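You operate a simulated robot arm through the tools that you are given. There is no shell and no other tool. Be economical: measure what you need, move in short steps, check, and stop when the job is done.

The job below is to be done with a simulated two-armed robot. You get a single attempt, and the scene is never put back.

## Task
Put the taped carton that says "Quenvar" from the assembly bench on the board under the slat bench and the taped carton that says "Padvarn" on the clamp bench. Turn the depth dial to DEEP. Take the cap off the drier bottle and lay it down on the sill bench. Take the oil tin that expires last from the sill bench and put it on the top of the low chest. Take the wooden prop and put it in the white store box. Shut the table drawer. Pull the core box lid open. Any order will do. Set down upright: taped carton, oil tin, wooden prop.

It is judged by the outcome, as a careful person would: the job done as asked, and still so three seconds after it is handed in. It fails if anything else is knocked over, pushed out of place, dropped, spilled or broken. A push-on lid holds only when it is set on centred and level and pressed home; a screw cap is set on level and turned clockwise until tight.

## Robot
Two 7-joint arms with two-finger parallel grippers on one trunk, on a base that drives. Base frame: it is fixed to the floor where the robot stands at the start and does not move with it; the origin is under the middle of the robot, x ahead of it, y to its left, z up; the surface under the hand at the start is at about z = 850. Readings come in mm, rad, newtons and seconds.
The left shoulder is at the start at [60, 143, 926], the right one opposite. With the tool pointing down near the work surface each hand reaches from about 300 to 720 mm from the robot's upright axis, wherever it stands, measured 20 degrees to its own side. Places, roughly: board under the slat bench [200, 3700, 200]; clamp bench [800, -1200, 800]; core box lid [-300, 3700, 900]; depth dial [5600, 3500, 800]; drier bottle [5250, 3750, 750]; oil tin [5000, 3500, 750]; table drawer [5000, 1200, 700]; taped carton [750, -250, 1000]; top of the low chest (19x18 cm) [6280, 2300, 1220]; white store box (20x30x9 cm) [2700, 800, 600]; wooden prop (5x10x10 cm) [6200, 2100, 1200]. Payload 1.57 kg a hand.
The tool frame of a hand sits at the grasp point between the pads (the TCP): z along the fingers, y along the line on which they close. The tips reach 30 mm beyond it. Largest opening 110 mm; finger width 24, thickness 12; the body of the gripper, 48 by 112 mm, starts 78 mm behind the TCP.
Orientation is told as [roll, pitch, yaw] about the base's x, y, z axes, in that order, counted from this pose: with the fingers straight down and closing along the base's y, the tool's x points along the base's -x, its y along +y and its z along -z.

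## Interface
- The arms move only by the tool send_rows. It takes "left_commands", "right_commands" or both (then of equal length, played together; a hand with none holds still); each is a list of rows, each a list of 7 numbers: the opening, from 0 (shut) to 1 (fully open), then the shift along the base's x, y, z in units of 400 mm (1.0 is 400 mm), then the turn, a rotation vector about the base's x, y, z in units of 90 degrees (1.0 is 90 degrees). In form: [[grip, tx, ty, tz, ax, ay, az], ...]. A call has 1 to 10 rows; each row is the pose to reach, as a shift and turn from the pose commanded when the call began. A call with a number of a shift or a turn outside -1 to 1 is refused whole. Each row takes 0.2 s and may step no farther than 50 mm and 0.15 rad from the row before; otherwise, or with a gripper value out of range, the whole call is refused. A pose out of reach is approached as far as the arm can. The call stops where the force on the tool passes 40 N (or 10 N more than at its start, if that is more) or the arm is blocked; 0.2 s more then pass. Each finger travels about 45 mm/s and halts on what it meets, pressing with about 22 N; the grip force reading is that of the motor and also rises with nothing between the fingers. The clock runs only during rows and for 0.2 s after the last one: add rows that repeat a pose to give the fingers time. It gives the time, the measured TCP pose, the force on the tool (base axes), the opening and the grip force at its end, in the units of the frame above (readings bear some noise), with the torque about the TCP (base axes, N m) and any sound that the robot's microphone picked up.
- Cameras (640 x 400 px; columns grow to the right, rows downward): "scene" is now at [41.2, -14.1, 1545.7]; the picture's right is [-0.36, -0.93, 0.00], its down [-0.70, 0.27, -0.66] and it looks along [0.61, -0.24, -0.75] (base axes); focal length 272 px, centre (320, 200). "left" rides on the left gripper at [70, -16, -141] in its tool frame; the picture's right is [0.23, 0.97, 0.00], its down [-0.86, 0.20, -0.48] and it looks along [-0.47, 0.11, 0.88] (tool axes); focal length 222 px, centre (320, 200). "right" rides on the right gripper at [70, 16, -141] in its tool frame; the picture's right is [-0.23, 0.97, 0.00], its down [-0.86, -0.20, -0.48] and it looks along [-0.47, -0.11, 0.88] (tool axes); focal length 222 px, centre (320, 200). There is no depth. A picture from a camera that has moved, and an enlarged one, comes with that camera's place and axes in the base frame and with its lens. The place of the scene camera against the robot may be out by one fixed shift of up to 25 mm in any direction.
- capture(camera): a new picture of that camera. No time passes.
- slide_trunk(by): slides the trunk up (or, below 0, down) by that many mm; the arms and the scene camera ride with it, the base frame stays. It gives what a move gives, with no picture.
- base_move(legs): drives the robot by 1 to 6 legs, each [ahead, left, turn to the left] in mm, mm and rad, along the robot's own axes; the way and the turn of a leg run together, so that a leg with both is an arc; at most 1500 mm and 3.142 rad a leg. The arms and the cameras ride along, it lands a little off, and it stops where it bumps. It gives what a move gives.
- pan_tilt(pan, tilt): turns the head with the scene camera to pan (to the left, within 1.501 rad either way) and tilt (down, from -0.506 to 1.204), counted from straight ahead of the robot. It gives what a move gives.
- zoom(camera, box): a new picture of the part [left, top, right, bottom] of that camera's present view, enlarged. No time passes.
- hand_in(): hands the job in; it is judged then, once.

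Go step by step. Nothing tells you exact positions but the pictures and the camera data: compare them with the known pose of the tool, close in by small moves and look again before you grip or let go. The budget is 186 turns and 154 pictures, counting those below and the enlarged ones. Unless the task says otherwise, let go and move clear before handing in, and close with one line.

The tools are called after "Request:" by a JSON object that holds its "op" and its "data". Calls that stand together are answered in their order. send_rows: Moves the arms, as the interface text tells. Its arguments: {"type":"object","properties":{"left_commands":{"type":"array"},"right_commands":{"type":"array"}},"required":[]} The other tools are called the same way: slide_trunk (by) slides the trunk up or down; base_move (legs) drives the base; pan_tilt (pan, tilt) turns the head that bears the scene camera; capture (camera) takes a picture; zoom (camera, box) takes an enlarged picture of a part of a camera's view; hand_in () hands the job in.

At the start:

```text
time_s: 0.0
left_tcp_pos: [455.1, 77.1, 1050.8]
left_orientation: [-0.001, -0.001, 0.0]
left_wrist_force: [0.2, -0.1, 0.3]
left_ft_torque: [0.01, 0.03, 0.0]
left_gripper_width: 110.1
left_grip_force: 0.0
right_tcp_pos: [404.9, -339.2, 1050.7]
right_orientation: [0.0, 0.001, 0.0]
right_wrist_force: [0.4, 0.0, -0.1]
right_ft_torque: [-0.01, -0.01, 0.03]
right_gripper_width: 110.1
right_grip_force: 0.1
trunk travel left (down, up): [-525.0, 65.0]
robot x, y, heading: [-3.0, 1.0, 0.001]
head pan, tilt: [-0.372, 0.852]
```

scene: 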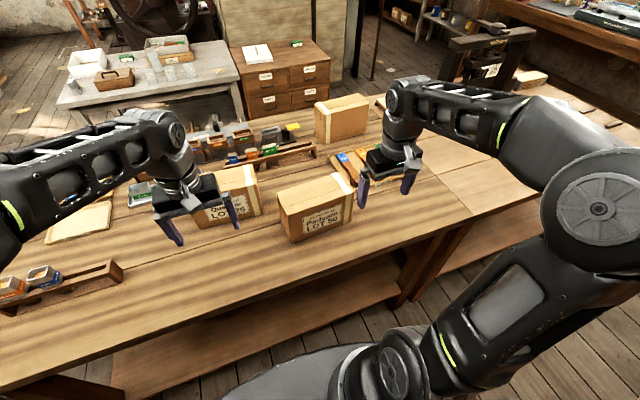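
right: 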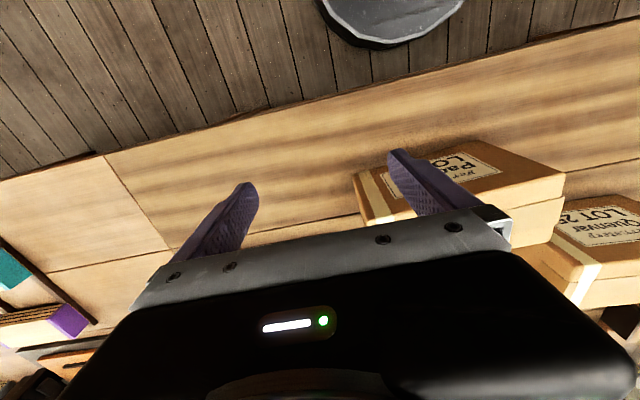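
left: 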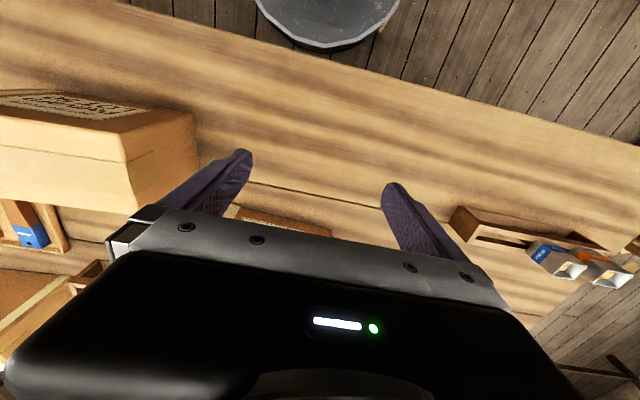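

I see three or four taped cartons on the bench; two near ones appear to be "Padvarn" and "Quenvar". I'll zoom to read their labels.

Request:
{"op": "zoom", "data": {"camera": "scene", "box": [160, 80, 420, 250]}}

Request:
{"op": "zoom", "data": {"camera": "right", "box": [340, 120, 640, 310]}}

```text
2.35 times, centred on (290, 165) of scene
camera zoom: at [41.2, -14.1, 1545.7], right [-0.36, -0.93, 0.0], down [-0.7, 0.27, -0.66], along [0.61, -0.24, -0.75], focal length 640 px, centre (391, 282)
```

zoom: 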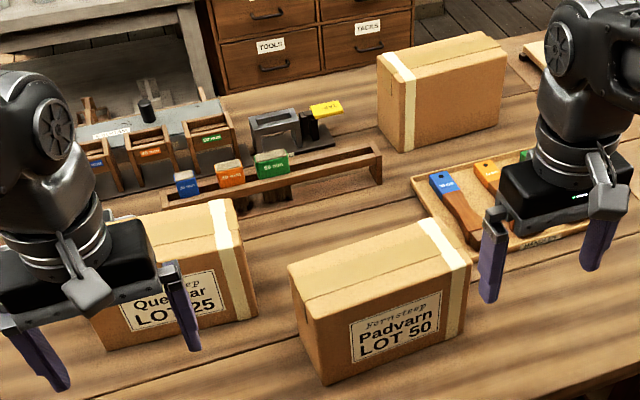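

```text
2.11 times, centred on (490, 215) of right
camera zoom: at [335.4, -321.8, 1191.2], right [0.23, 0.97, 0.0], down [0.86, -0.2, 0.48], along [0.47, -0.11, -0.88], focal length 468 px, centre (-38, 168)
```

zoom: 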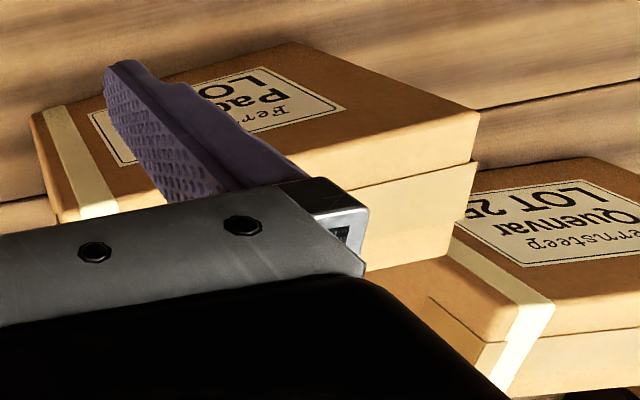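

The Padvarn carton is around (530,-192), 200 wide (y), 90 deep (x) and about 128 tall; Quenvar is to its left. I'll look around first to learn the layout.

Request:
{"op": "pan_tilt", "data": {"pan": -1.0, "tilt": 0.45}}

Request:
{"op": "capture", "data": {"camera": "scene"}}

Request:
{"op": "pan_tilt", "data": {"pan": 0.2, "tilt": 0.15}}

Request:
{"op": "capture", "data": {"camera": "scene"}}

Request:
{"op": "pan_tilt", "data": {"pan": 1.45, "tilt": 0.3}}

Request:
{"op": "capture", "data": {"camera": "scene"}}

```text
time_s: 1.0
left_tcp_pos: [454.4, 78.2, 1050.9]
left_orientation: [0.0, -0.001, 0.001]
left_wrist_force: [0.1, 0.4, 0.1]
left_ft_torque: [0.0, 0.05, -0.01]
left_gripper_width: 110.0
left_grip_force: 0.0
right_tcp_pos: [406.1, -338.4, 1050.3]
right_orientation: [0.0, 0.002, 0.001]
right_wrist_force: [0.5, -1.1, -0.3]
right_ft_torque: [-0.01, 0.01, -0.03]
right_gripper_width: 109.7
right_grip_force: 0.2
trunk travel left (down, up): [-525.0, 65.0]
robot x, y, heading: [-0.4, 1.0, -0.001]
head pan, tilt: [-1.0, 0.45]
```

```text
148 pictures are left
camera scene: at [18.2, -63.1, 1580.3], right [-0.84, -0.54, 0.0], down [-0.24, 0.37, -0.9], along [0.49, -0.76, -0.44], focal length 272 px, centre (320, 200)
```

scene: 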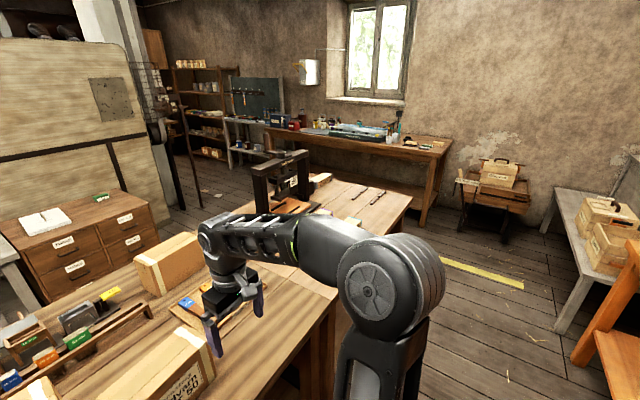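

```text
time_s: 2.4
left_tcp_pos: [454.0, 78.4, 1050.4]
left_orientation: [0.0, 0.0, 0.0]
left_wrist_force: [0.0, -0.6, 0.4]
left_ft_torque: [0.02, 0.03, 0.02]
left_gripper_width: 109.8
left_grip_force: 0.0
right_tcp_pos: [406.6, -338.8, 1050.6]
right_orientation: [0.0, 0.0, 0.001]
right_wrist_force: [0.1, -0.3, 0.4]
right_ft_torque: [-0.02, -0.01, -0.02]
right_gripper_width: 110.3
right_grip_force: 0.2
trunk travel left (down, up): [-525.0, 65.0]
robot x, y, heading: [-0.9, 3.5, 0.004]
head pan, tilt: [0.201, 0.15]
```

```text
147 pictures are left
camera scene: at [59.4, 32.7, 1608.2], right [0.2, -0.98, 0.0], down [-0.15, -0.03, -0.99], along [0.97, 0.2, -0.15], focal length 272 px, centre (320, 200)
```

scene: 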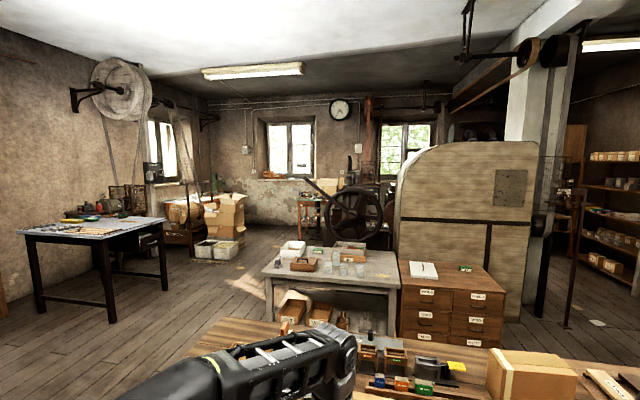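

```text
time_s: 3.9
left_tcp_pos: [454.0, 78.5, 1051.4]
left_orientation: [0.0, 0.001, 0.001]
left_wrist_force: [-0.4, -0.6, 0.0]
left_ft_torque: [0.01, -0.01, -0.02]
left_gripper_width: 110.0
left_grip_force: 0.1
right_tcp_pos: [406.0, -338.5, 1050.8]
right_orientation: [0.0, 0.0, 0.001]
right_wrist_force: [-0.3, 0.0, -0.1]
right_ft_torque: [-0.01, -0.03, 0.0]
right_gripper_width: 110.1
right_grip_force: 0.1
trunk travel left (down, up): [-525.0, 65.0]
robot x, y, heading: [-0.6, 1.4, 0.002]
head pan, tilt: [1.45, 0.3]
```

```text
146 pictures are left
camera scene: at [-20.2, 106.9, 1594.3], right [0.99, -0.12, 0.0], down [-0.04, -0.29, -0.96], along [0.12, 0.95, -0.3], focal length 272 px, centre (320, 200)
```

scene: 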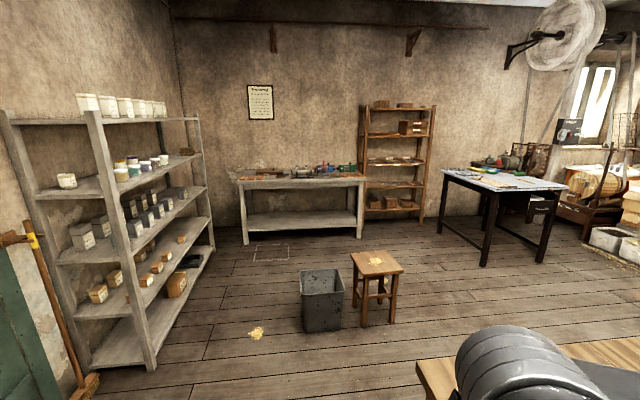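

The slat bench is at the wall to my left with an open board beneath it, and the clamp bench adjoins this one on the right. I'll turn both hands so they close along x, and bring the right one above Padvarn.

Request:
{"op": "send_rows", "data": {"right_commands": [[1, 0.03, 0.037, 0.03, 0, 0, 0.095], [1, 0.062, 0.074, 0.06, 0, 0, 0.19], [1, 0.094, 0.11, 0.1, 0, 0, 0.285], [1, 0.125, 0.147, 0.1, 0, 0, 0.38], [1, 0.156, 0.184, 0.1, 0, 0, 0.475], [1, 0.1875, 0.22, 0.1, 0, 0, 0.57], [1, 0.219, 0.257, 0.1, 0, 0, 0.665], [1, 0.25, 0.294, 0.1, 0, 0, 0.76], [1, 0.281, 0.33, 0.1, 0, 0, 0.855], [1, 0.3125, 0.3675, 0.1, 0, 0, 0.95]], "left_commands": [[1, 0, 0, 0.03, 0, 0, -0.095], [1, 0, 0, 0.06, 0, 0, -0.19], [1, 0, 0, 0.1, 0, 0, -0.285], [1, 0, 0, 0.1, 0, 0, -0.38], [1, 0, 0, 0.1, 0, 0, -0.475], [1, 0, 0, 0.1, 0, 0, -0.57], [1, 0, 0, 0.1, 0, 0, -0.665], [1, 0, 0, 0.1, 0, 0, -0.76], [1, 0, 0, 0.1, 0, 0, -0.855], [1, 0, 0, 0.1, 0, 0, -0.95]]}}

Request:
{"op": "pan_tilt", "data": {"pan": -0.15, "tilt": 0.85}}

Request:
{"op": "capture", "data": {"camera": "scene"}}

Request:
{"op": "capture", "data": {"camera": "right"}}

```text
time_s: 6.0
left_tcp_pos: [454.6, 77.6, 1089.9]
left_orientation: [0.0, 0.001, -1.493]
left_wrist_force: [0.0, 0.2, -0.1]
left_ft_torque: [0.01, -0.02, 0.0]
left_gripper_width: 109.8
left_grip_force: 0.0
right_tcp_pos: [531.9, -192.6, 1090.5]
right_orientation: [0.0, 0.0, 1.493]
right_wrist_force: [-0.2, -0.8, 0.2]
right_ft_torque: [-0.03, -0.02, 0.0]
right_gripper_width: 110.0
right_grip_force: 0.0
trunk travel left (down, up): [-525.0, 65.0]
robot x, y, heading: [0.4, -0.3, -0.0]
head pan, tilt: [1.45, 0.3]
```

```text
time_s: 7.7
left_tcp_pos: [454.4, 78.1, 1090.5]
left_orientation: [-0.001, 0.0, -1.492]
left_wrist_force: [0.0, -0.1, 0.1]
left_ft_torque: [0.04, 0.01, -0.02]
left_gripper_width: 110.2
left_grip_force: 0.1
right_tcp_pos: [530.8, -192.7, 1089.3]
right_orientation: [0.001, -0.001, 1.49]
right_wrist_force: [-0.1, 0.4, 0.2]
right_ft_torque: [-0.02, 0.03, 0.0]
right_gripper_width: 110.1
right_grip_force: 0.0
trunk travel left (down, up): [-525.0, 65.0]
robot x, y, heading: [-1.4, -1.4, 0.001]
head pan, tilt: [-0.15, 0.85]
```

```text
145 pictures are left
camera scene: at [45.9, 2.6, 1545.9], right [-0.15, -0.99, 0.0], down [-0.74, 0.11, -0.66], along [0.65, -0.1, -0.75], focal length 272 px, centre (320, 200)
```

scene: 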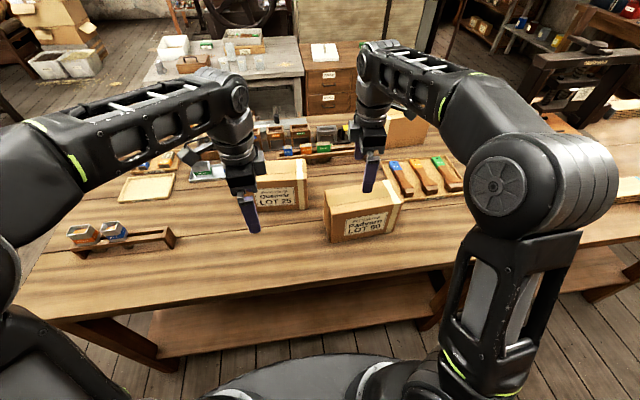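

```text
144 pictures are left
camera right: at [508.9, -259.9, 1230.8], right [-0.95, 0.3, 0.0], down [0.27, 0.84, 0.48], along [0.15, 0.46, -0.88], focal length 222 px, centre (320, 200)
```

right: 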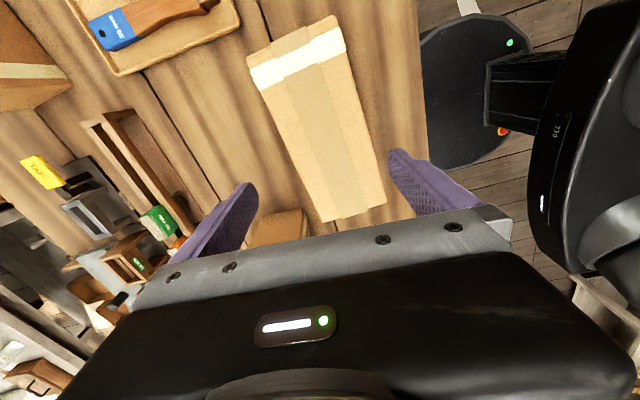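

From the wrist camera Padvarn's centre is about (520,-197), yaw +0.06, with roughly 88 mm between faces. I'll align above it and look again.

Request:
{"op": "send_rows", "data": {"right_commands": [[1, -0.0275, -0.01, -0.05, 0, 0, 0.088], [1, -0.0275, -0.01, -0.15, 0, 0, 0.088], [1, -0.0275, -0.01, -0.15, 0, 0, 0.088]]}}

Request:
{"op": "capture", "data": {"camera": "right"}}

```text
time_s: 8.5
left_tcp_pos: [453.7, 77.9, 1092.2]
left_orientation: [0.0, 0.0, -1.492]
left_wrist_force: [-0.3, -1.1, -0.4]
left_ft_torque: [-0.01, 0.01, 0.04]
left_gripper_width: 110.1
left_grip_force: 0.0
right_tcp_pos: [519.7, -197.8, 1032.3]
right_orientation: [0.001, 0.001, 1.631]
right_wrist_force: [-0.6, -0.1, -0.4]
right_ft_torque: [0.02, -0.03, -0.02]
right_gripper_width: 110.0
right_grip_force: 0.0
trunk travel left (down, up): [-525.0, 65.0]
robot x, y, heading: [-1.2, -1.6, 0.003]
head pan, tilt: [-0.15, 0.85]
```

```text
143 pictures are left
camera right: at [506.4, -266.8, 1172.2], right [-0.99, 0.17, 0.0], down [0.15, 0.87, 0.48], along [0.08, 0.47, -0.88], focal length 222 px, centre (320, 200)
```

right: 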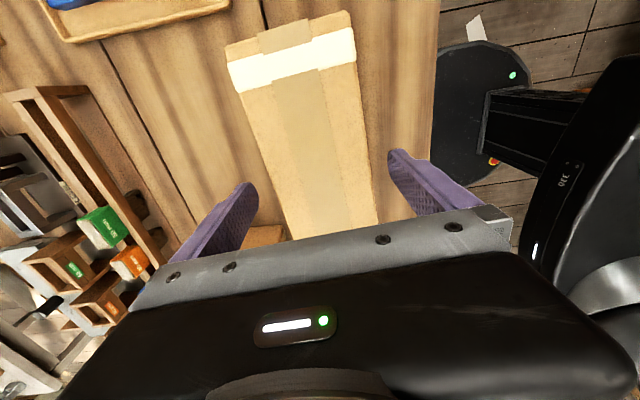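

Aligned. I'll descend and grip.

Request:
{"op": "send_rows", "data": {"right_commands": [[1, 0, 0, -0.1, 0, 0, 0], [1, 0, 0, -0.2, 0, 0, 0], [1, 0, 0, -0.225, 0, 0, 0], [0, 0, 0, -0.225, 0, 0, 0], [0, 0, 0, -0.225, 0, 0, 0], [0, 0, 0, -0.225, 0, 0, 0], [0, 0, 0, -0.225, 0, 0, 0]]}}

Request:
{"op": "send_rows", "data": {"right_commands": [[0, 0, 0, 0.05, 0, 0, 0], [0, 0, 0, 0.15, 0, 0, 0], [0, 0, 0, 0.25, 0, 0, 0]]}}

Request:
{"op": "capture", "data": {"camera": "scene"}}

Request:
{"op": "capture", "data": {"camera": "left"}}

```text
time_s: 10.1
left_tcp_pos: [455.3, 77.8, 1090.9]
left_orientation: [0.002, -0.002, -1.493]
left_wrist_force: [0.3, -0.6, -0.7]
left_ft_torque: [0.01, -0.02, -0.02]
left_gripper_width: 109.9
left_grip_force: 0.1
right_tcp_pos: [518.3, -194.9, 938.7]
right_orientation: [0.0, -0.001, 1.629]
right_wrist_force: [-0.8, 0.1, 0.2]
right_ft_torque: [0.26, -0.22, -0.1]
right_gripper_width: 89.9
right_grip_force: 22.5
trunk travel left (down, up): [-525.0, 65.0]
robot x, y, heading: [-3.2, -1.9, 0.001]
head pan, tilt: [-0.15, 0.85]
```

```text
time_s: 10.9
left_tcp_pos: [455.2, 78.4, 1090.5]
left_orientation: [0.001, 0.0, -1.492]
left_wrist_force: [-0.4, 0.9, -0.1]
left_ft_torque: [-0.02, 0.02, 0.0]
left_gripper_width: 110.0
left_grip_force: 0.1
right_tcp_pos: [517.7, -196.3, 1038.2]
right_orientation: [0.001, 0.002, 1.631]
right_wrist_force: [-0.3, 0.4, -9.1]
right_ft_torque: [0.08, -0.02, -0.02]
right_gripper_width: 90.0
right_grip_force: 21.9
trunk travel left (down, up): [-525.0, 65.0]
robot x, y, heading: [-4.6, -1.2, -0.001]
head pan, tilt: [-0.15, 0.85]
```

```text
142 pictures are left
camera scene: at [46.1, 2.4, 1545.8], right [-0.15, -0.99, 0.0], down [-0.74, 0.11, -0.66], along [0.65, -0.1, -0.75], focal length 272 px, centre (320, 200)
```

scene: 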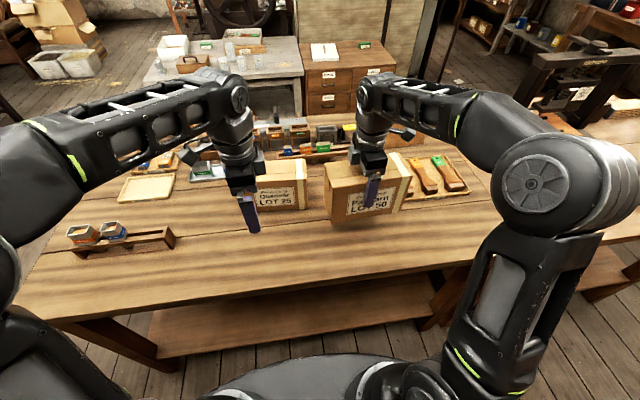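

```text
141 pictures are left
camera left: at [433.3, 144.4, 1231.6], right [0.95, 0.3, 0.0], down [0.27, -0.84, 0.48], along [0.14, -0.46, -0.88], focal length 222 px, centre (320, 200)
```

left: 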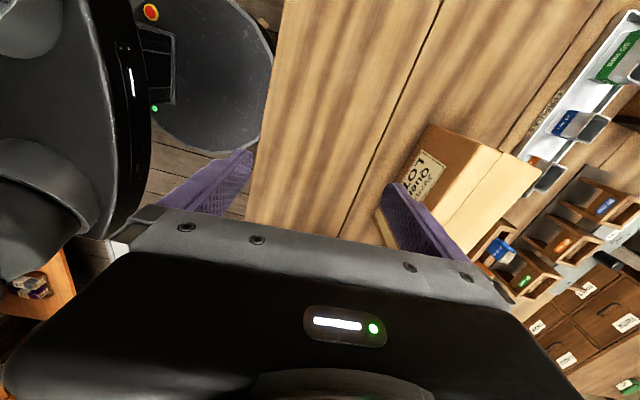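

Padvarn is held (about 0.93 kg). Next I bring the left hand over Quenvar near (660,57).

Request:
{"op": "send_rows", "data": {"left_commands": [[1, 0.1, -0.01, -0.02, 0, 0, -0.03], [1, 0.2, -0.02, -0.04, 0, 0, -0.05], [1, 0.3, -0.03, -0.06, 0, 0, -0.05], [1, 0.4, -0.04, -0.08, 0, 0, -0.05], [1, 0.5, -0.05, -0.1, 0, 0, -0.05], [1, 0.5, -0.05, -0.1, 0, 0, -0.05]]}}

Request:
{"op": "capture", "data": {"camera": "left"}}

```text
time_s: 12.3
left_tcp_pos: [555.9, 67.6, 1068.7]
left_orientation: [0.0, -0.001, -1.57]
left_wrist_force: [0.7, -0.4, 0.4]
left_ft_torque: [0.05, 0.0, -0.01]
left_gripper_width: 110.1
left_grip_force: 0.0
left hand out of reach, approached as far as the arm can: row 3, 4, 5, 6
right_tcp_pos: [519.2, -195.6, 1037.6]
right_orientation: [0.002, 0.0, 1.63]
right_wrist_force: [0.7, -0.8, -8.6]
right_ft_torque: [0.08, 0.01, 0.0]
right_gripper_width: 89.8
right_grip_force: 21.7
trunk travel left (down, up): [-525.0, 65.0]
robot x, y, heading: [-3.5, 1.2, -0.004]
head pan, tilt: [-0.15, 0.85]
```

```text
140 pictures are left
camera left: at [539.7, 136.0, 1209.8], right [0.97, 0.23, 0.0], down [0.2, -0.86, 0.48], along [0.11, -0.47, -0.88], focal length 222 px, centre (320, 200)
```

left: 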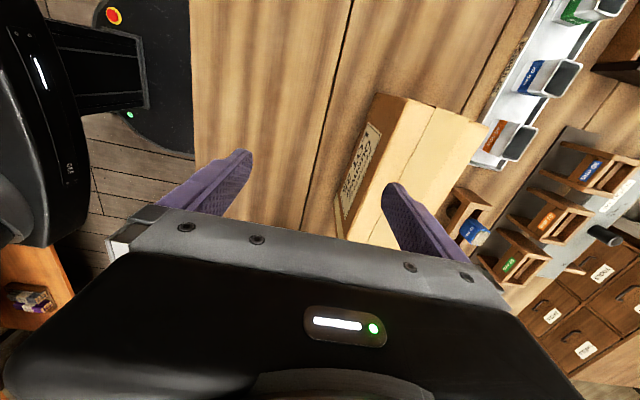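

Quenvar sits about 110 mm beyond reach, so I'll drive forward 95 mm (base front appears about 120 mm short of the bench edge) and look again.

Request:
{"op": "base_move", "data": {"legs": [[95, 0, 0]]}}

Request:
{"op": "capture", "data": {"camera": "left"}}

```text
time_s: 13.4
left_tcp_pos: [651.2, 68.4, 1068.3]
left_orientation: [-0.001, 0.001, -1.569]
left_wrist_force: [1.2, -0.4, -1.1]
left_ft_torque: [0.02, 0.06, 0.02]
left_gripper_width: 110.1
left_grip_force: 0.0
right_tcp_pos: [615.6, -194.7, 1038.1]
right_orientation: [0.004, 0.0, 1.632]
right_wrist_force: [0.9, 0.4, -9.3]
right_ft_torque: [0.06, 0.03, -0.02]
right_gripper_width: 89.8
right_grip_force: 22.4
trunk travel left (down, up): [-525.0, 65.0]
robot x, y, heading: [95.1, -0.5, 0.006]
head pan, tilt: [-0.15, 0.85]
```

```text
139 pictures are left
camera left: at [635.8, 136.7, 1209.0], right [0.97, 0.23, 0.0], down [0.2, -0.85, 0.48], along [0.11, -0.47, -0.88], focal length 222 px, centre (320, 200)
```

left: 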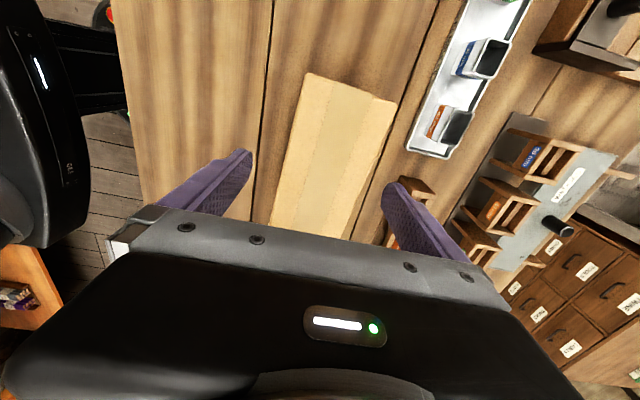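

Now Quenvar is centred about (662,38). I'll align above it, slightly lower.

Request:
{"op": "send_rows", "data": {"left_commands": [[1, 0.02, -0.06, -0.05, 0, 0, -0.03], [1, 0.03, -0.07, -0.1, 0, 0, -0.03], [1, 0.03, -0.07, -0.1, 0, 0, -0.03]]}}

Request:
{"op": "capture", "data": {"camera": "left"}}

Request:
{"op": "pan_tilt", "data": {"pan": 0.05, "tilt": 0.9}}

Request:
{"op": "capture", "data": {"camera": "scene"}}

```text
time_s: 14.2
left_tcp_pos: [662.1, 40.8, 1029.1]
left_orientation: [0.0, -0.001, -1.616]
left_wrist_force: [0.8, 0.0, 0.1]
left_ft_torque: [0.03, 0.0, -0.02]
left_gripper_width: 110.1
left_grip_force: 0.1
right_tcp_pos: [614.1, -195.2, 1037.0]
right_orientation: [0.002, 0.002, 1.632]
right_wrist_force: [0.2, -0.4, -8.5]
right_ft_torque: [0.08, 0.0, -0.02]
right_gripper_width: 90.3
right_grip_force: 22.1
trunk travel left (down, up): [-525.0, 65.0]
robot x, y, heading: [93.8, -0.6, 0.003]
head pan, tilt: [-0.15, 0.85]
```

```text
138 pictures are left
camera left: at [649.7, 109.4, 1169.9], right [0.98, 0.18, 0.0], down [0.16, -0.86, 0.48], along [0.09, -0.47, -0.88], focal length 222 px, centre (320, 200)
```

left: 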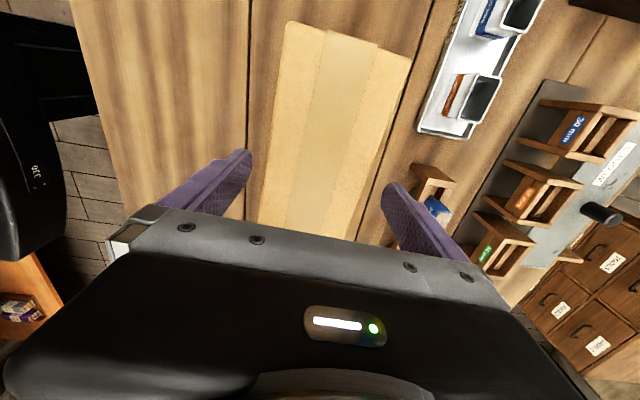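

```text
time_s: 15.0
left_tcp_pos: [662.4, 40.1, 1029.3]
left_orientation: [-0.002, -0.001, -1.616]
left_wrist_force: [-0.2, 0.2, 0.8]
left_ft_torque: [-0.02, -0.03, -0.02]
left_gripper_width: 110.3
left_grip_force: 0.1
right_tcp_pos: [613.0, -195.1, 1038.0]
right_orientation: [0.002, 0.0, 1.631]
right_wrist_force: [0.1, -0.4, -9.4]
right_ft_torque: [0.05, -0.01, -0.02]
right_gripper_width: 89.9
right_grip_force: 21.8
trunk travel left (down, up): [-525.0, 65.0]
robot x, y, heading: [97.7, -1.2, 0.001]
head pan, tilt: [0.051, 0.901]
```

```text
137 pictures are left
camera scene: at [139.6, 17.8, 1542.0], right [0.05, -1.0, 0.0], down [-0.78, -0.04, -0.62], along [0.62, 0.03, -0.78], focal length 272 px, centre (320, 200)
```

scene: 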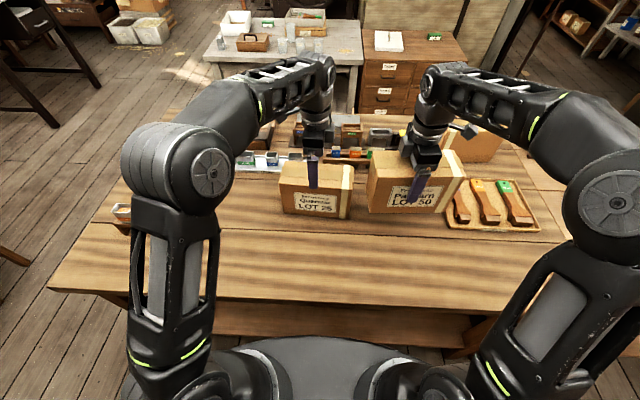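

Centred with yaw about -0.05. Descend and grip Quenvar, then lift.

Request:
{"op": "send_rows", "data": {"left_commands": [[1, 0, 0, -0.1, 0, 0, -0.01], [1, 0, 0, -0.2, 0, 0, -0.01], [1, 0, 0, -0.22, 0, 0, -0.01], [0, 0, 0, -0.22, 0, 0, -0.01], [0, 0, 0, -0.22, 0, 0, -0.01], [0, 0, 0, -0.22, 0, 0, -0.01], [0, 0, 0, -0.22, 0, 0, -0.01]]}}

Request:
{"op": "send_rows", "data": {"left_commands": [[0, 0, 0, 0.05, 0, 0, 0], [0, 0, 0, 0.15, 0, 0, 0], [0, 0, 0, 0.25, 0, 0, 0]]}}

Request:
{"op": "base_move", "data": {"legs": [[-300, 0, 0]]}}

Request:
{"op": "pan_tilt", "data": {"pan": -0.95, "tilt": 0.6}}

Request:
{"op": "capture", "data": {"camera": "scene"}}

```text
time_s: 16.6
left_tcp_pos: [663.1, 40.2, 940.6]
left_orientation: [0.0, 0.0, -1.633]
left_wrist_force: [-2.2, -1.1, 1.2]
left_ft_torque: [-0.19, -0.07, -0.14]
left_gripper_width: 89.9
left_grip_force: 21.7
right_tcp_pos: [613.4, -194.4, 1037.8]
right_orientation: [0.003, -0.002, 1.632]
right_wrist_force: [0.1, -0.6, -8.4]
right_ft_torque: [0.03, -0.03, -0.01]
right_gripper_width: 90.1
right_grip_force: 21.8
trunk travel left (down, up): [-525.0, 65.0]
robot x, y, heading: [94.9, -0.3, -0.002]
head pan, tilt: [0.051, 0.901]
```

```text
time_s: 17.4
left_tcp_pos: [662.8, 38.6, 1042.4]
left_orientation: [0.0, 0.001, -1.631]
left_wrist_force: [0.1, -0.8, -8.1]
left_ft_torque: [0.02, -0.02, 0.02]
left_gripper_width: 89.8
left_grip_force: 22.3
right_tcp_pos: [614.4, -194.3, 1039.2]
right_orientation: [0.002, -0.001, 1.632]
right_wrist_force: [1.3, 0.1, -8.0]
right_ft_torque: [0.04, -0.01, 0.03]
right_gripper_width: 90.1
right_grip_force: 21.8
trunk travel left (down, up): [-525.0, 65.0]
robot x, y, heading: [96.6, 1.6, -0.002]
head pan, tilt: [0.051, 0.901]
```

```text
time_s: 19.4
left_tcp_pos: [365.4, 36.9, 1043.0]
left_orientation: [0.0, 0.0, -1.637]
left_wrist_force: [-0.3, 0.2, -9.3]
left_ft_torque: [0.02, -0.02, -0.01]
left_gripper_width: 89.8
left_grip_force: 21.9
right_tcp_pos: [316.2, -196.4, 1037.8]
right_orientation: [0.0, 0.0, 1.628]
right_wrist_force: [-1.1, 0.1, -8.7]
right_ft_torque: [0.04, -0.01, 0.0]
right_gripper_width: 90.1
right_grip_force: 22.5
trunk travel left (down, up): [-525.0, 65.0]
robot x, y, heading: [-203.7, -2.7, -0.004]
head pan, tilt: [0.051, 0.901]
```

```text
time_s: 20.7
left_tcp_pos: [366.3, 35.5, 1042.6]
left_orientation: [-0.001, 0.0, -1.638]
left_wrist_force: [0.1, -0.3, -7.3]
left_ft_torque: [0.04, 0.02, 0.02]
left_gripper_width: 89.9
left_grip_force: 22.4
right_tcp_pos: [316.2, -196.5, 1036.8]
right_orientation: [0.003, 0.0, 1.628]
right_wrist_force: [0.4, 0.4, -9.0]
right_ft_torque: [0.03, -0.03, -0.01]
right_gripper_width: 90.3
right_grip_force: 22.3
trunk travel left (down, up): [-525.0, 65.0]
robot x, y, heading: [-202.6, -1.5, -0.008]
head pan, tilt: [-0.949, 0.6]
```

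```text
136 pictures are left
camera scene: at [-180.8, -57.6, 1566.7], right [-0.81, -0.58, 0.0], down [-0.33, 0.46, -0.82], along [0.48, -0.67, -0.57], focal length 272 px, centre (320, 200)
```

scene: 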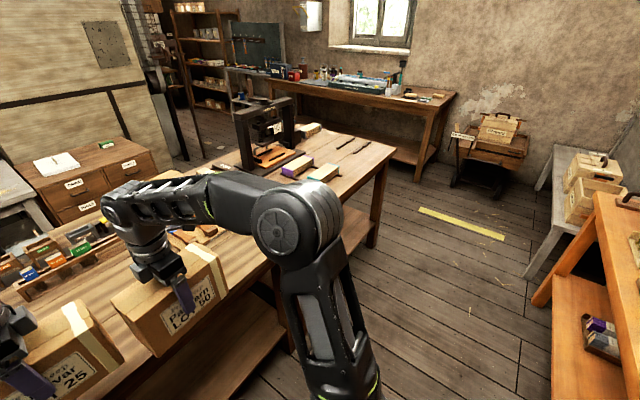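

Both cartons are held. The clamp bench (with the clamp frame) is to the right; I'll slide right about 1050 mm and look at it.

Request:
{"op": "base_move", "data": {"legs": [[0, -1000, 0]]}}

Request:
{"op": "pan_tilt", "data": {"pan": -0.1, "tilt": 0.7}}

Request:
{"op": "capture", "data": {"camera": "scene"}}

```text
time_s: 25.8
left_tcp_pos: [371.1, -930.9, 1042.7]
left_orientation: [0.0, 0.0, -1.615]
left_wrist_force: [0.2, -1.3, -9.8]
left_ft_torque: [0.07, 0.0, 0.02]
left_gripper_width: 90.0
left_grip_force: 21.7
right_tcp_pos: [325.9, -1162.4, 1037.3]
right_orientation: [0.003, -0.001, 1.646]
right_wrist_force: [0.3, -0.1, -8.7]
right_ft_torque: [0.04, -0.04, 0.03]
right_gripper_width: 90.1
right_grip_force: 21.9
trunk travel left (down, up): [-525.0, 65.0]
robot x, y, heading: [-197.1, -982.0, 0.013]
head pan, tilt: [-0.949, 0.6]
```

```text
time_s: 26.9
left_tcp_pos: [371.7, -930.1, 1042.3]
left_orientation: [-0.001, 0.001, -1.617]
left_wrist_force: [1.1, -0.6, -8.9]
left_ft_torque: [0.04, -0.02, 0.02]
left_gripper_width: 89.9
left_grip_force: 22.3
right_tcp_pos: [326.5, -1163.6, 1037.5]
right_orientation: [0.002, -0.001, 1.647]
right_wrist_force: [0.3, -0.2, -8.8]
right_ft_torque: [0.06, -0.01, -0.02]
right_gripper_width: 89.9
right_grip_force: 22.5
trunk travel left (down, up): [-525.0, 65.0]
robot x, y, heading: [-195.3, -976.9, 0.017]
head pan, tilt: [-0.099, 0.7]
```

```text
135 pictures are left
camera scene: at [-140.9, -970.7, 1558.1], right [-0.08, -1.0, 0.0], down [-0.64, 0.05, -0.76], along [0.76, -0.06, -0.65], focal length 272 px, centre (320, 200)
```

scene: 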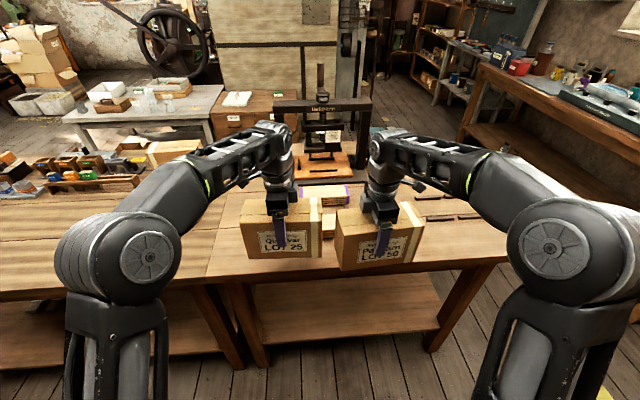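

The clamp bench spans roughly y -711…-1625 with its front edge at x≈350. I'll check free space with the right wrist camera.

Request:
{"op": "capture", "data": {"camera": "right"}}

Request:
{"op": "zoom", "data": {"camera": "scene", "box": [250, 130, 530, 305]}}

```text
134 pictures are left
camera right: at [315.9, -1233.6, 1177.9], right [-0.99, 0.15, 0.0], down [0.13, 0.87, 0.48], along [0.07, 0.47, -0.88], focal length 222 px, centre (320, 200)
```

right: 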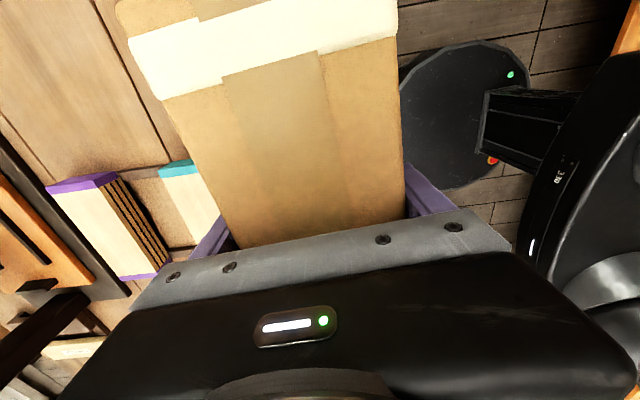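

```text
2.29 times, centred on (390, 218) of scene
camera zoom: at [-140.9, -970.7, 1558.1], right [-0.08, -1.0, 0.0], down [-0.64, 0.05, -0.76], along [0.76, -0.06, -0.65], focal length 622 px, centre (160, 160)
```

zoom: 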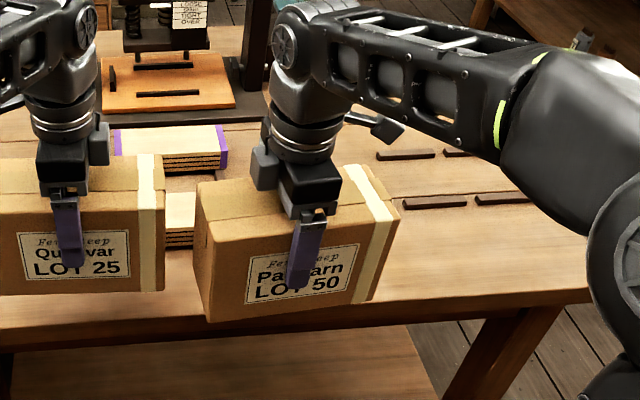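

Free space on the clamp bench: about x 380–580, y -1200…-1600, in front of the dark bars and right of the teal block. I'll drive so that Padvarn hangs over (465,-1370).

Request:
{"op": "base_move", "data": {"legs": [[140, -205, -0.017]]}}

Request:
{"op": "capture", "data": {"camera": "right"}}

Request:
{"op": "pan_tilt", "data": {"pan": -0.45, "tilt": 0.85}}

Request:
{"op": "capture", "data": {"camera": "scene"}}

```text
time_s: 28.7
left_tcp_pos: [517.6, -1141.1, 1042.5]
left_orientation: [-0.001, 0.001, -1.632]
left_wrist_force: [0.2, -0.1, -10.3]
left_ft_torque: [0.03, 0.03, -0.04]
left_gripper_width: 89.9
left_grip_force: 21.5
right_tcp_pos: [469.4, -1373.2, 1036.9]
right_orientation: [0.003, -0.001, 1.633]
right_wrist_force: [-0.4, 0.2, -9.7]
right_ft_torque: [0.09, 0.03, -0.01]
right_gripper_width: 90.1
right_grip_force: 21.8
trunk travel left (down, up): [-525.0, 65.0]
robot x, y, heading: [-55.0, -1180.1, 0.002]
head pan, tilt: [-0.099, 0.7]
```

```text
132 pictures are left
camera right: at [456.8, -1444.1, 1177.4], right [-0.99, 0.17, 0.0], down [0.15, 0.87, 0.48], along [0.08, 0.47, -0.88], focal length 222 px, centre (320, 200)
```

right: 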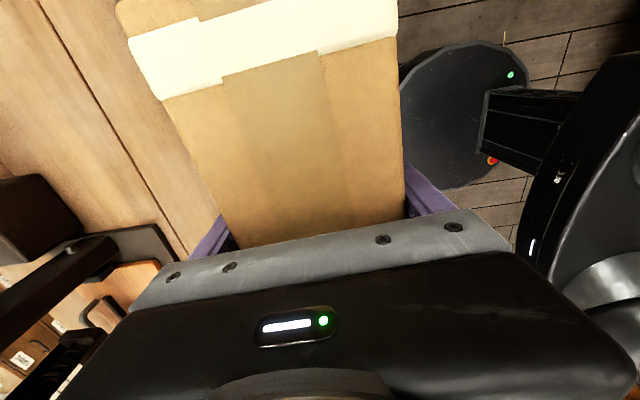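

```text
time_s: 29.6
left_tcp_pos: [516.0, -1140.7, 1041.6]
left_orientation: [-0.004, -0.002, -1.632]
left_wrist_force: [0.5, 0.1, -8.4]
left_ft_torque: [0.0, -0.02, 0.01]
left_gripper_width: 90.0
left_grip_force: 22.2
right_tcp_pos: [467.4, -1373.7, 1037.2]
right_orientation: [0.005, 0.0, 1.632]
right_wrist_force: [-0.3, -0.2, -8.8]
right_ft_torque: [0.06, 0.02, -0.02]
right_gripper_width: 90.2
right_grip_force: 22.2
trunk travel left (down, up): [-525.0, 65.0]
robot x, y, heading: [-51.5, -1181.2, 0.004]
head pan, tilt: [-0.45, 0.85]
```

```text
131 pictures are left
camera scene: at [-10.8, -1199.3, 1545.8], right [-0.43, -0.9, 0.0], down [-0.68, 0.33, -0.66], along [0.59, -0.29, -0.75], focal length 272 px, centre (320, 200)
```

scene: 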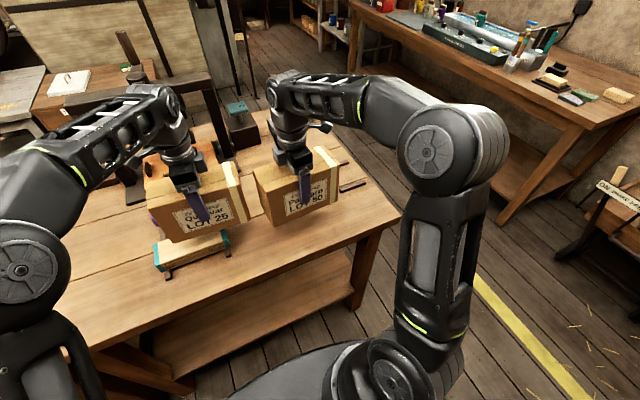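

Clear landing area. Descend quickly to just above, then slowly until contact.

Request:
{"op": "send_rows", "data": {"right_commands": [[0, 0, 0, -0.1, 0, 0, 0], [0, 0, 0, -0.2, 0, 0, 0], [0, 0, 0, -0.22, 0, 0, 0]]}}

Request:
{"op": "send_rows", "data": {"right_commands": [[0, 0, 0, -0.02, 0, 0, 0], [0, 0, 0, -0.04, 0, 0, 0], [0, 0, 0, -0.06, 0, 0, 0], [0, 0, 0, -0.08, 0, 0, 0], [0, 0, 0, -0.1, 0, 0, 0], [0, 0, 0, -0.12, 0, 0, 0], [0, 0, 0, -0.14, 0, 0, 0], [0, 0, 0, -0.16, 0, 0, 0], [0, 0, 0, -0.18, 0, 0, 0], [0, 0, 0, -0.2, 0, 0, 0]]}}

```text
time_s: 30.4
left_tcp_pos: [516.4, -1141.5, 1041.7]
left_orientation: [-0.002, 0.0, -1.632]
left_wrist_force: [-1.1, -0.8, -8.4]
left_ft_torque: [0.0, -0.02, 0.0]
left_gripper_width: 89.8
left_grip_force: 21.7
right_tcp_pos: [467.0, -1373.6, 948.7]
right_orientation: [0.004, -0.001, 1.63]
right_wrist_force: [0.7, -0.2, -9.1]
right_ft_torque: [0.08, -0.01, -0.02]
right_gripper_width: 89.9
right_grip_force: 22.0
trunk travel left (down, up): [-525.0, 65.0]
robot x, y, heading: [-48.6, -1180.4, -0.0]
head pan, tilt: [-0.45, 0.85]
```

```text
time_s: 31.7
left_tcp_pos: [515.6, -1138.9, 1041.1]
left_orientation: [-0.002, 0.002, -1.632]
left_wrist_force: [-0.2, 0.2, -8.5]
left_ft_torque: [0.04, 0.03, 0.0]
left_gripper_width: 90.0
left_grip_force: 22.3
right_tcp_pos: [468.8, -1372.8, 911.5]
right_orientation: [0.0, -0.001, 1.634]
right_wrist_force: [-3.7, 0.0, 14.7]
right_ft_torque: [-0.17, 1.27, -0.07]
right_gripper_width: 89.8
right_grip_force: 21.9
trunk travel left (down, up): [-525.0, 65.0]
robot x, y, heading: [-51.3, -1178.1, 0.001]
head pan, tilt: [-0.45, 0.85]
stopped in row 6 (right hand): the force on the tool passed its limit at 51 N (the readings are from after the stop); the commanded pose is now the measured one
```

Contact at TCP 911 (bench at ≈823). Open and lift off, then check.

Request:
{"op": "send_rows", "data": {"right_commands": [[0.5, 0, 0, 0, 0, 0, 0], [1, 0, 0, 0, 0, 0, 0], [1, 0, 0, 0, 0, 0, 0], [1, 0, 0, 0.1, 0, 0, 0], [1, 0, 0, 0.22, 0, 0, 0], [1, 0, 0, 0.34, 0, 0, 0], [1, 0, 0, 0.4, 0, 0, 0]]}}

Request:
{"op": "base_move", "data": {"legs": [[-280, 0, 0]]}}

Request:
{"op": "pan_tilt", "data": {"pan": -0.3, "tilt": 0.75}}

Request:
{"op": "capture", "data": {"camera": "scene"}}

```text
time_s: 33.3
left_tcp_pos: [516.3, -1140.4, 1041.9]
left_orientation: [0.0, -0.001, -1.632]
left_wrist_force: [-0.7, 0.1, -9.1]
left_ft_torque: [0.03, 0.03, -0.02]
left_gripper_width: 90.0
left_grip_force: 22.4
right_tcp_pos: [469.2, -1372.4, 1070.1]
right_orientation: [0.0, 0.0, 1.634]
right_wrist_force: [-0.7, -0.7, 0.8]
right_ft_torque: [0.01, 0.01, -0.03]
right_gripper_width: 110.1
right_grip_force: 0.0
trunk travel left (down, up): [-525.0, 65.0]
robot x, y, heading: [-51.0, -1179.1, -0.002]
head pan, tilt: [-0.45, 0.85]
```

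```text
time_s: 35.2
left_tcp_pos: [240.5, -1138.7, 1044.1]
left_orientation: [0.001, 0.001, -1.626]
left_wrist_force: [0.6, -0.3, -8.7]
left_ft_torque: [0.01, -0.02, 0.0]
left_gripper_width: 90.1
left_grip_force: 22.2
right_tcp_pos: [195.3, -1371.9, 1071.5]
right_orientation: [-0.002, 0.0, 1.637]
right_wrist_force: [-0.2, -0.1, 0.6]
right_ft_torque: [-0.05, -0.03, -0.03]
right_gripper_width: 110.1
right_grip_force: 0.0
trunk travel left (down, up): [-525.0, 65.0]
robot x, y, heading: [-328.8, -1179.4, 0.009]
head pan, tilt: [-0.45, 0.85]
```

```text
time_s: 35.9
left_tcp_pos: [241.9, -1138.5, 1042.2]
left_orientation: [-0.002, 0.001, -1.626]
left_wrist_force: [0.5, 0.1, -9.9]
left_ft_torque: [0.0, 0.0, -0.01]
left_gripper_width: 90.1
left_grip_force: 22.0
right_tcp_pos: [197.3, -1371.6, 1069.6]
right_orientation: [0.0, 0.0, 1.637]
right_wrist_force: [-0.2, 0.2, -0.2]
right_ft_torque: [0.0, 0.01, -0.01]
right_gripper_width: 110.2
right_grip_force: 0.2
trunk travel left (down, up): [-525.0, 65.0]
robot x, y, heading: [-325.6, -1182.2, 0.005]
head pan, tilt: [-0.3, 0.75]
```

```text
130 pictures are left
camera scene: at [-276.8, -1190.5, 1553.8], right [-0.29, -0.96, 0.0], down [-0.65, 0.2, -0.73], along [0.7, -0.21, -0.68], focal length 272 px, centre (320, 200)
```

scene: 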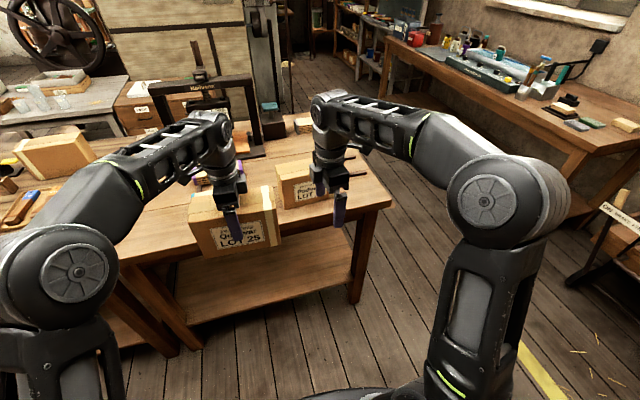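

Padvarn stands well on the clamp bench. Now I turn left 90° toward the slat bench and check the way.

Request:
{"op": "base_move", "data": {"legs": [[0, 0, 1.565]]}}

Request:
{"op": "pan_tilt", "data": {"pan": 0.0, "tilt": 0.4}}

Request:
{"op": "capture", "data": {"camera": "scene"}}

```text
time_s: 40.2
left_tcp_pos: [-385.9, -614.6, 1042.5]
left_orientation: [-0.003, -0.001, -0.023]
left_wrist_force: [-0.9, -0.3, -9.1]
left_ft_torque: [0.0, 0.04, -0.05]
left_gripper_width: 89.8
left_grip_force: 22.3
right_tcp_pos: [-152.4, -652.0, 1071.9]
right_orientation: [0.0, 0.002, -3.042]
right_wrist_force: [-0.5, -0.4, 0.5]
right_ft_torque: [-0.01, -0.03, 0.01]
right_gripper_width: 110.0
right_grip_force: 0.2
trunk travel left (down, up): [-525.0, 65.0]
robot x, y, heading: [-327.6, -1181.1, 1.608]
head pan, tilt: [-0.3, 0.75]
```

```text
time_s: 41.0
left_tcp_pos: [-386.1, -614.2, 1042.7]
left_orientation: [-0.001, -0.001, -0.022]
left_wrist_force: [-0.4, 0.1, -8.9]
left_ft_torque: [-0.01, 0.03, -0.01]
left_gripper_width: 89.9
left_grip_force: 22.0
right_tcp_pos: [-152.8, -653.0, 1070.9]
right_orientation: [0.0, -0.001, -3.042]
right_wrist_force: [0.0, -0.3, -0.3]
right_ft_torque: [0.0, 0.02, -0.02]
right_gripper_width: 110.2
right_grip_force: 0.1
trunk travel left (down, up): [-525.0, 65.0]
robot x, y, heading: [-327.6, -1178.9, 1.614]
head pan, tilt: [0.0, 0.4]
```

```text
129 pictures are left
camera scene: at [-329.8, -1102.6, 1584.9], right [1.0, 0.04, 0.0], down [0.02, -0.39, -0.92], along [-0.04, 0.92, -0.39], focal length 272 px, centre (320, 200)
```

scene: 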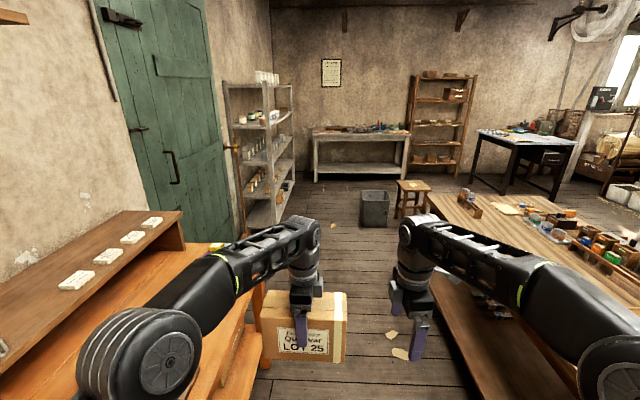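

An orange bench lies close on my left (edge x≈-583) and the assembly bench on my right; a bin stands at (211,1870). I'll shift to the corridor middle, drive ahead, then pass left of the bin.

Request:
{"op": "base_move", "data": {"legs": [[0, -200, -0.04], [1450, 0, 0], [1100, 320, 0], [900, 0, 0]]}}

Request:
{"op": "pan_tilt", "data": {"pan": -0.15, "tilt": 0.45}}

Request:
{"op": "capture", "data": {"camera": "scene"}}

```text
time_s: 59.2
left_tcp_pos: [-454.5, 2847.9, 1041.8]
left_orientation: [-0.002, 0.0, -0.087]
left_wrist_force: [0.5, 0.1, -9.2]
left_ft_torque: [-0.04, 0.02, -0.02]
left_gripper_width: 90.1
left_grip_force: 21.7
right_tcp_pos: [-220.9, 2795.0, 1070.6]
right_orientation: [0.0, 0.0, -3.107]
right_wrist_force: [-0.9, 0.3, 0.4]
right_ft_torque: [0.0, -0.02, 0.01]
right_gripper_width: 110.2
right_grip_force: 0.1
trunk travel left (down, up): [-525.0, 65.0]
robot x, y, heading: [-429.6, 2277.3, 1.548]
head pan, tilt: [0.0, 0.4]
```

```text
time_s: 59.9
left_tcp_pos: [-453.8, 2847.9, 1042.5]
left_orientation: [-0.001, 0.002, -0.088]
left_wrist_force: [0.6, 0.0, -8.8]
left_ft_torque: [0.03, 0.05, 0.0]
left_gripper_width: 89.9
left_grip_force: 22.1
right_tcp_pos: [-222.8, 2795.1, 1071.5]
right_orientation: [0.0, -0.002, -3.107]
right_wrist_force: [0.1, -0.6, -0.4]
right_ft_torque: [-0.03, 0.0, -0.02]
right_gripper_width: 110.1
right_grip_force: 0.2
trunk travel left (down, up): [-525.0, 65.0]
robot x, y, heading: [-429.6, 2282.2, 1.544]
head pan, tilt: [-0.15, 0.45]
```

```text
128 pictures are left
camera scene: at [-416.6, 2355.5, 1580.3], right [0.98, -0.17, 0.0], down [-0.08, -0.43, -0.9], along [0.16, 0.89, -0.44], focal length 272 px, centre (320, 200)
```

scene: 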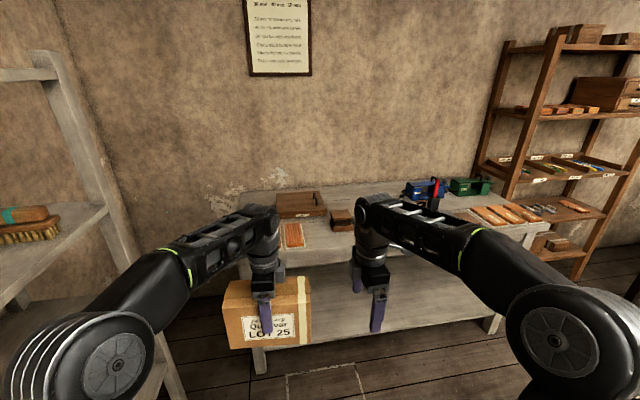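

The slat bench is ahead: top ≈817, board ≈220, front edge y≈3390. I'll move right to x≈110, lower the trunk fully, and look at the gap.

Request:
{"op": "base_move", "data": {"legs": [[110, 0, 0.02], [0, -540, 0]]}}

Request:
{"op": "slide_trunk", "data": {"by": -520}}

Request:
{"op": "pan_tilt", "data": {"pan": 0.0, "tilt": 0.35}}

Request:
{"op": "capture", "data": {"camera": "scene"}}

```text
time_s: 63.8
left_tcp_pos: [80.1, 2950.1, 1042.4]
left_orientation: [-0.001, 0.001, -0.082]
left_wrist_force: [0.3, 0.5, -8.1]
left_ft_torque: [0.0, 0.03, 0.0]
left_gripper_width: 89.6
left_grip_force: 21.5
right_tcp_pos: [312.7, 2899.9, 1071.4]
right_orientation: [0.001, 0.0, -3.099]
right_wrist_force: [1.4, 0.1, 0.4]
right_ft_torque: [0.03, 0.02, -0.02]
right_gripper_width: 110.0
right_grip_force: 0.0
trunk travel left (down, up): [-525.0, 65.0]
robot x, y, heading: [105.9, 2379.3, 1.553]
head pan, tilt: [-0.15, 0.45]
```

```text
refused: -520 is not a number from -400 to 400
```

```text
time_s: 64.5
left_tcp_pos: [80.6, 2950.0, 1041.2]
left_orientation: [-0.001, 0.003, -0.081]
left_wrist_force: [-0.3, -0.4, -7.9]
left_ft_torque: [0.01, 0.02, -0.01]
left_gripper_width: 89.7
left_grip_force: 21.8
right_tcp_pos: [311.8, 2898.1, 1070.3]
right_orientation: [0.002, 0.0, -3.1]
right_wrist_force: [1.0, 0.2, -0.3]
right_ft_torque: [0.03, 0.02, 0.02]
right_gripper_width: 110.1
right_grip_force: 0.1
trunk travel left (down, up): [-525.0, 65.0]
robot x, y, heading: [106.6, 2382.0, 1.554]
head pan, tilt: [0.0, 0.351]
```

```text
127 pictures are left
camera scene: at [107.4, 2460.6, 1589.5], right [1.0, -0.02, 0.0], down [-0.01, -0.34, -0.94], along [0.02, 0.94, -0.34], focal length 272 px, centre (320, 200)
```

scene: 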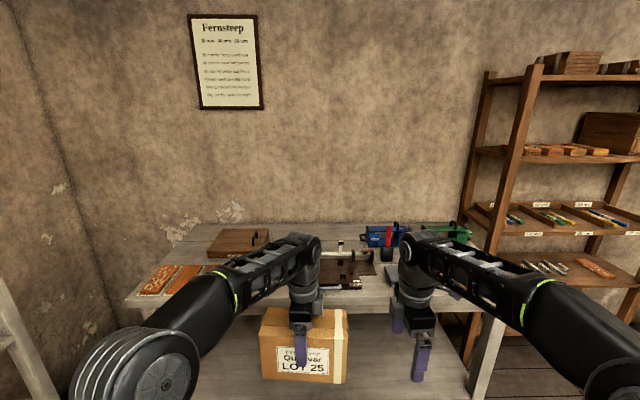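

Lower the trunk in two steps and view the gap.

Request:
{"op": "slide_trunk", "data": {"by": -400}}

Request:
{"op": "slide_trunk", "data": {"by": -122}}

Request:
{"op": "capture", "data": {"camera": "scene"}}

```text
time_s: 68.4
left_tcp_pos: [80.5, 2950.0, 641.5]
left_orientation: [-0.003, 0.0, -0.082]
left_wrist_force: [-0.4, 0.7, -8.4]
left_ft_torque: [0.01, 0.01, -0.06]
left_gripper_width: 90.0
left_grip_force: 22.2
right_tcp_pos: [312.7, 2898.4, 670.2]
right_orientation: [0.001, 0.001, -3.099]
right_wrist_force: [-0.3, -0.4, 0.4]
right_ft_torque: [-0.02, -0.01, 0.01]
right_gripper_width: 110.2
right_grip_force: 0.1
trunk travel left (down, up): [-125.0, 465.0]
robot x, y, heading: [105.1, 2381.1, 1.551]
head pan, tilt: [0.0, 0.351]
```

```text
time_s: 69.9
left_tcp_pos: [80.0, 2951.0, 519.9]
left_orientation: [-0.001, 0.0, -0.082]
left_wrist_force: [-0.2, 0.4, -8.3]
left_ft_torque: [-0.02, -0.02, 0.0]
left_gripper_width: 89.9
left_grip_force: 22.0
right_tcp_pos: [311.7, 2898.0, 548.1]
right_orientation: [0.001, 0.0, -3.099]
right_wrist_force: [0.2, -0.2, 0.0]
right_ft_torque: [-0.03, -0.01, 0.01]
right_gripper_width: 109.8
right_grip_force: 0.1
trunk travel left (down, up): [-3.0, 587.0]
robot x, y, heading: [107.4, 2382.2, 1.554]
head pan, tilt: [0.0, 0.351]
```

```text
126 pictures are left
camera scene: at [107.4, 2460.1, 1067.6], right [1.0, -0.02, 0.0], down [-0.01, -0.34, -0.94], along [0.02, 0.94, -0.34], focal length 272 px, centre (320, 200)
```

scene: 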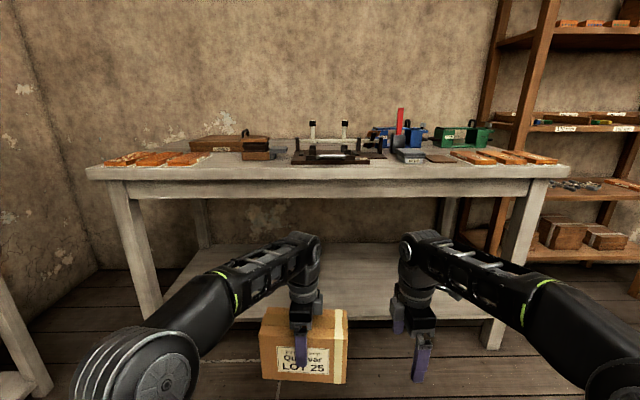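

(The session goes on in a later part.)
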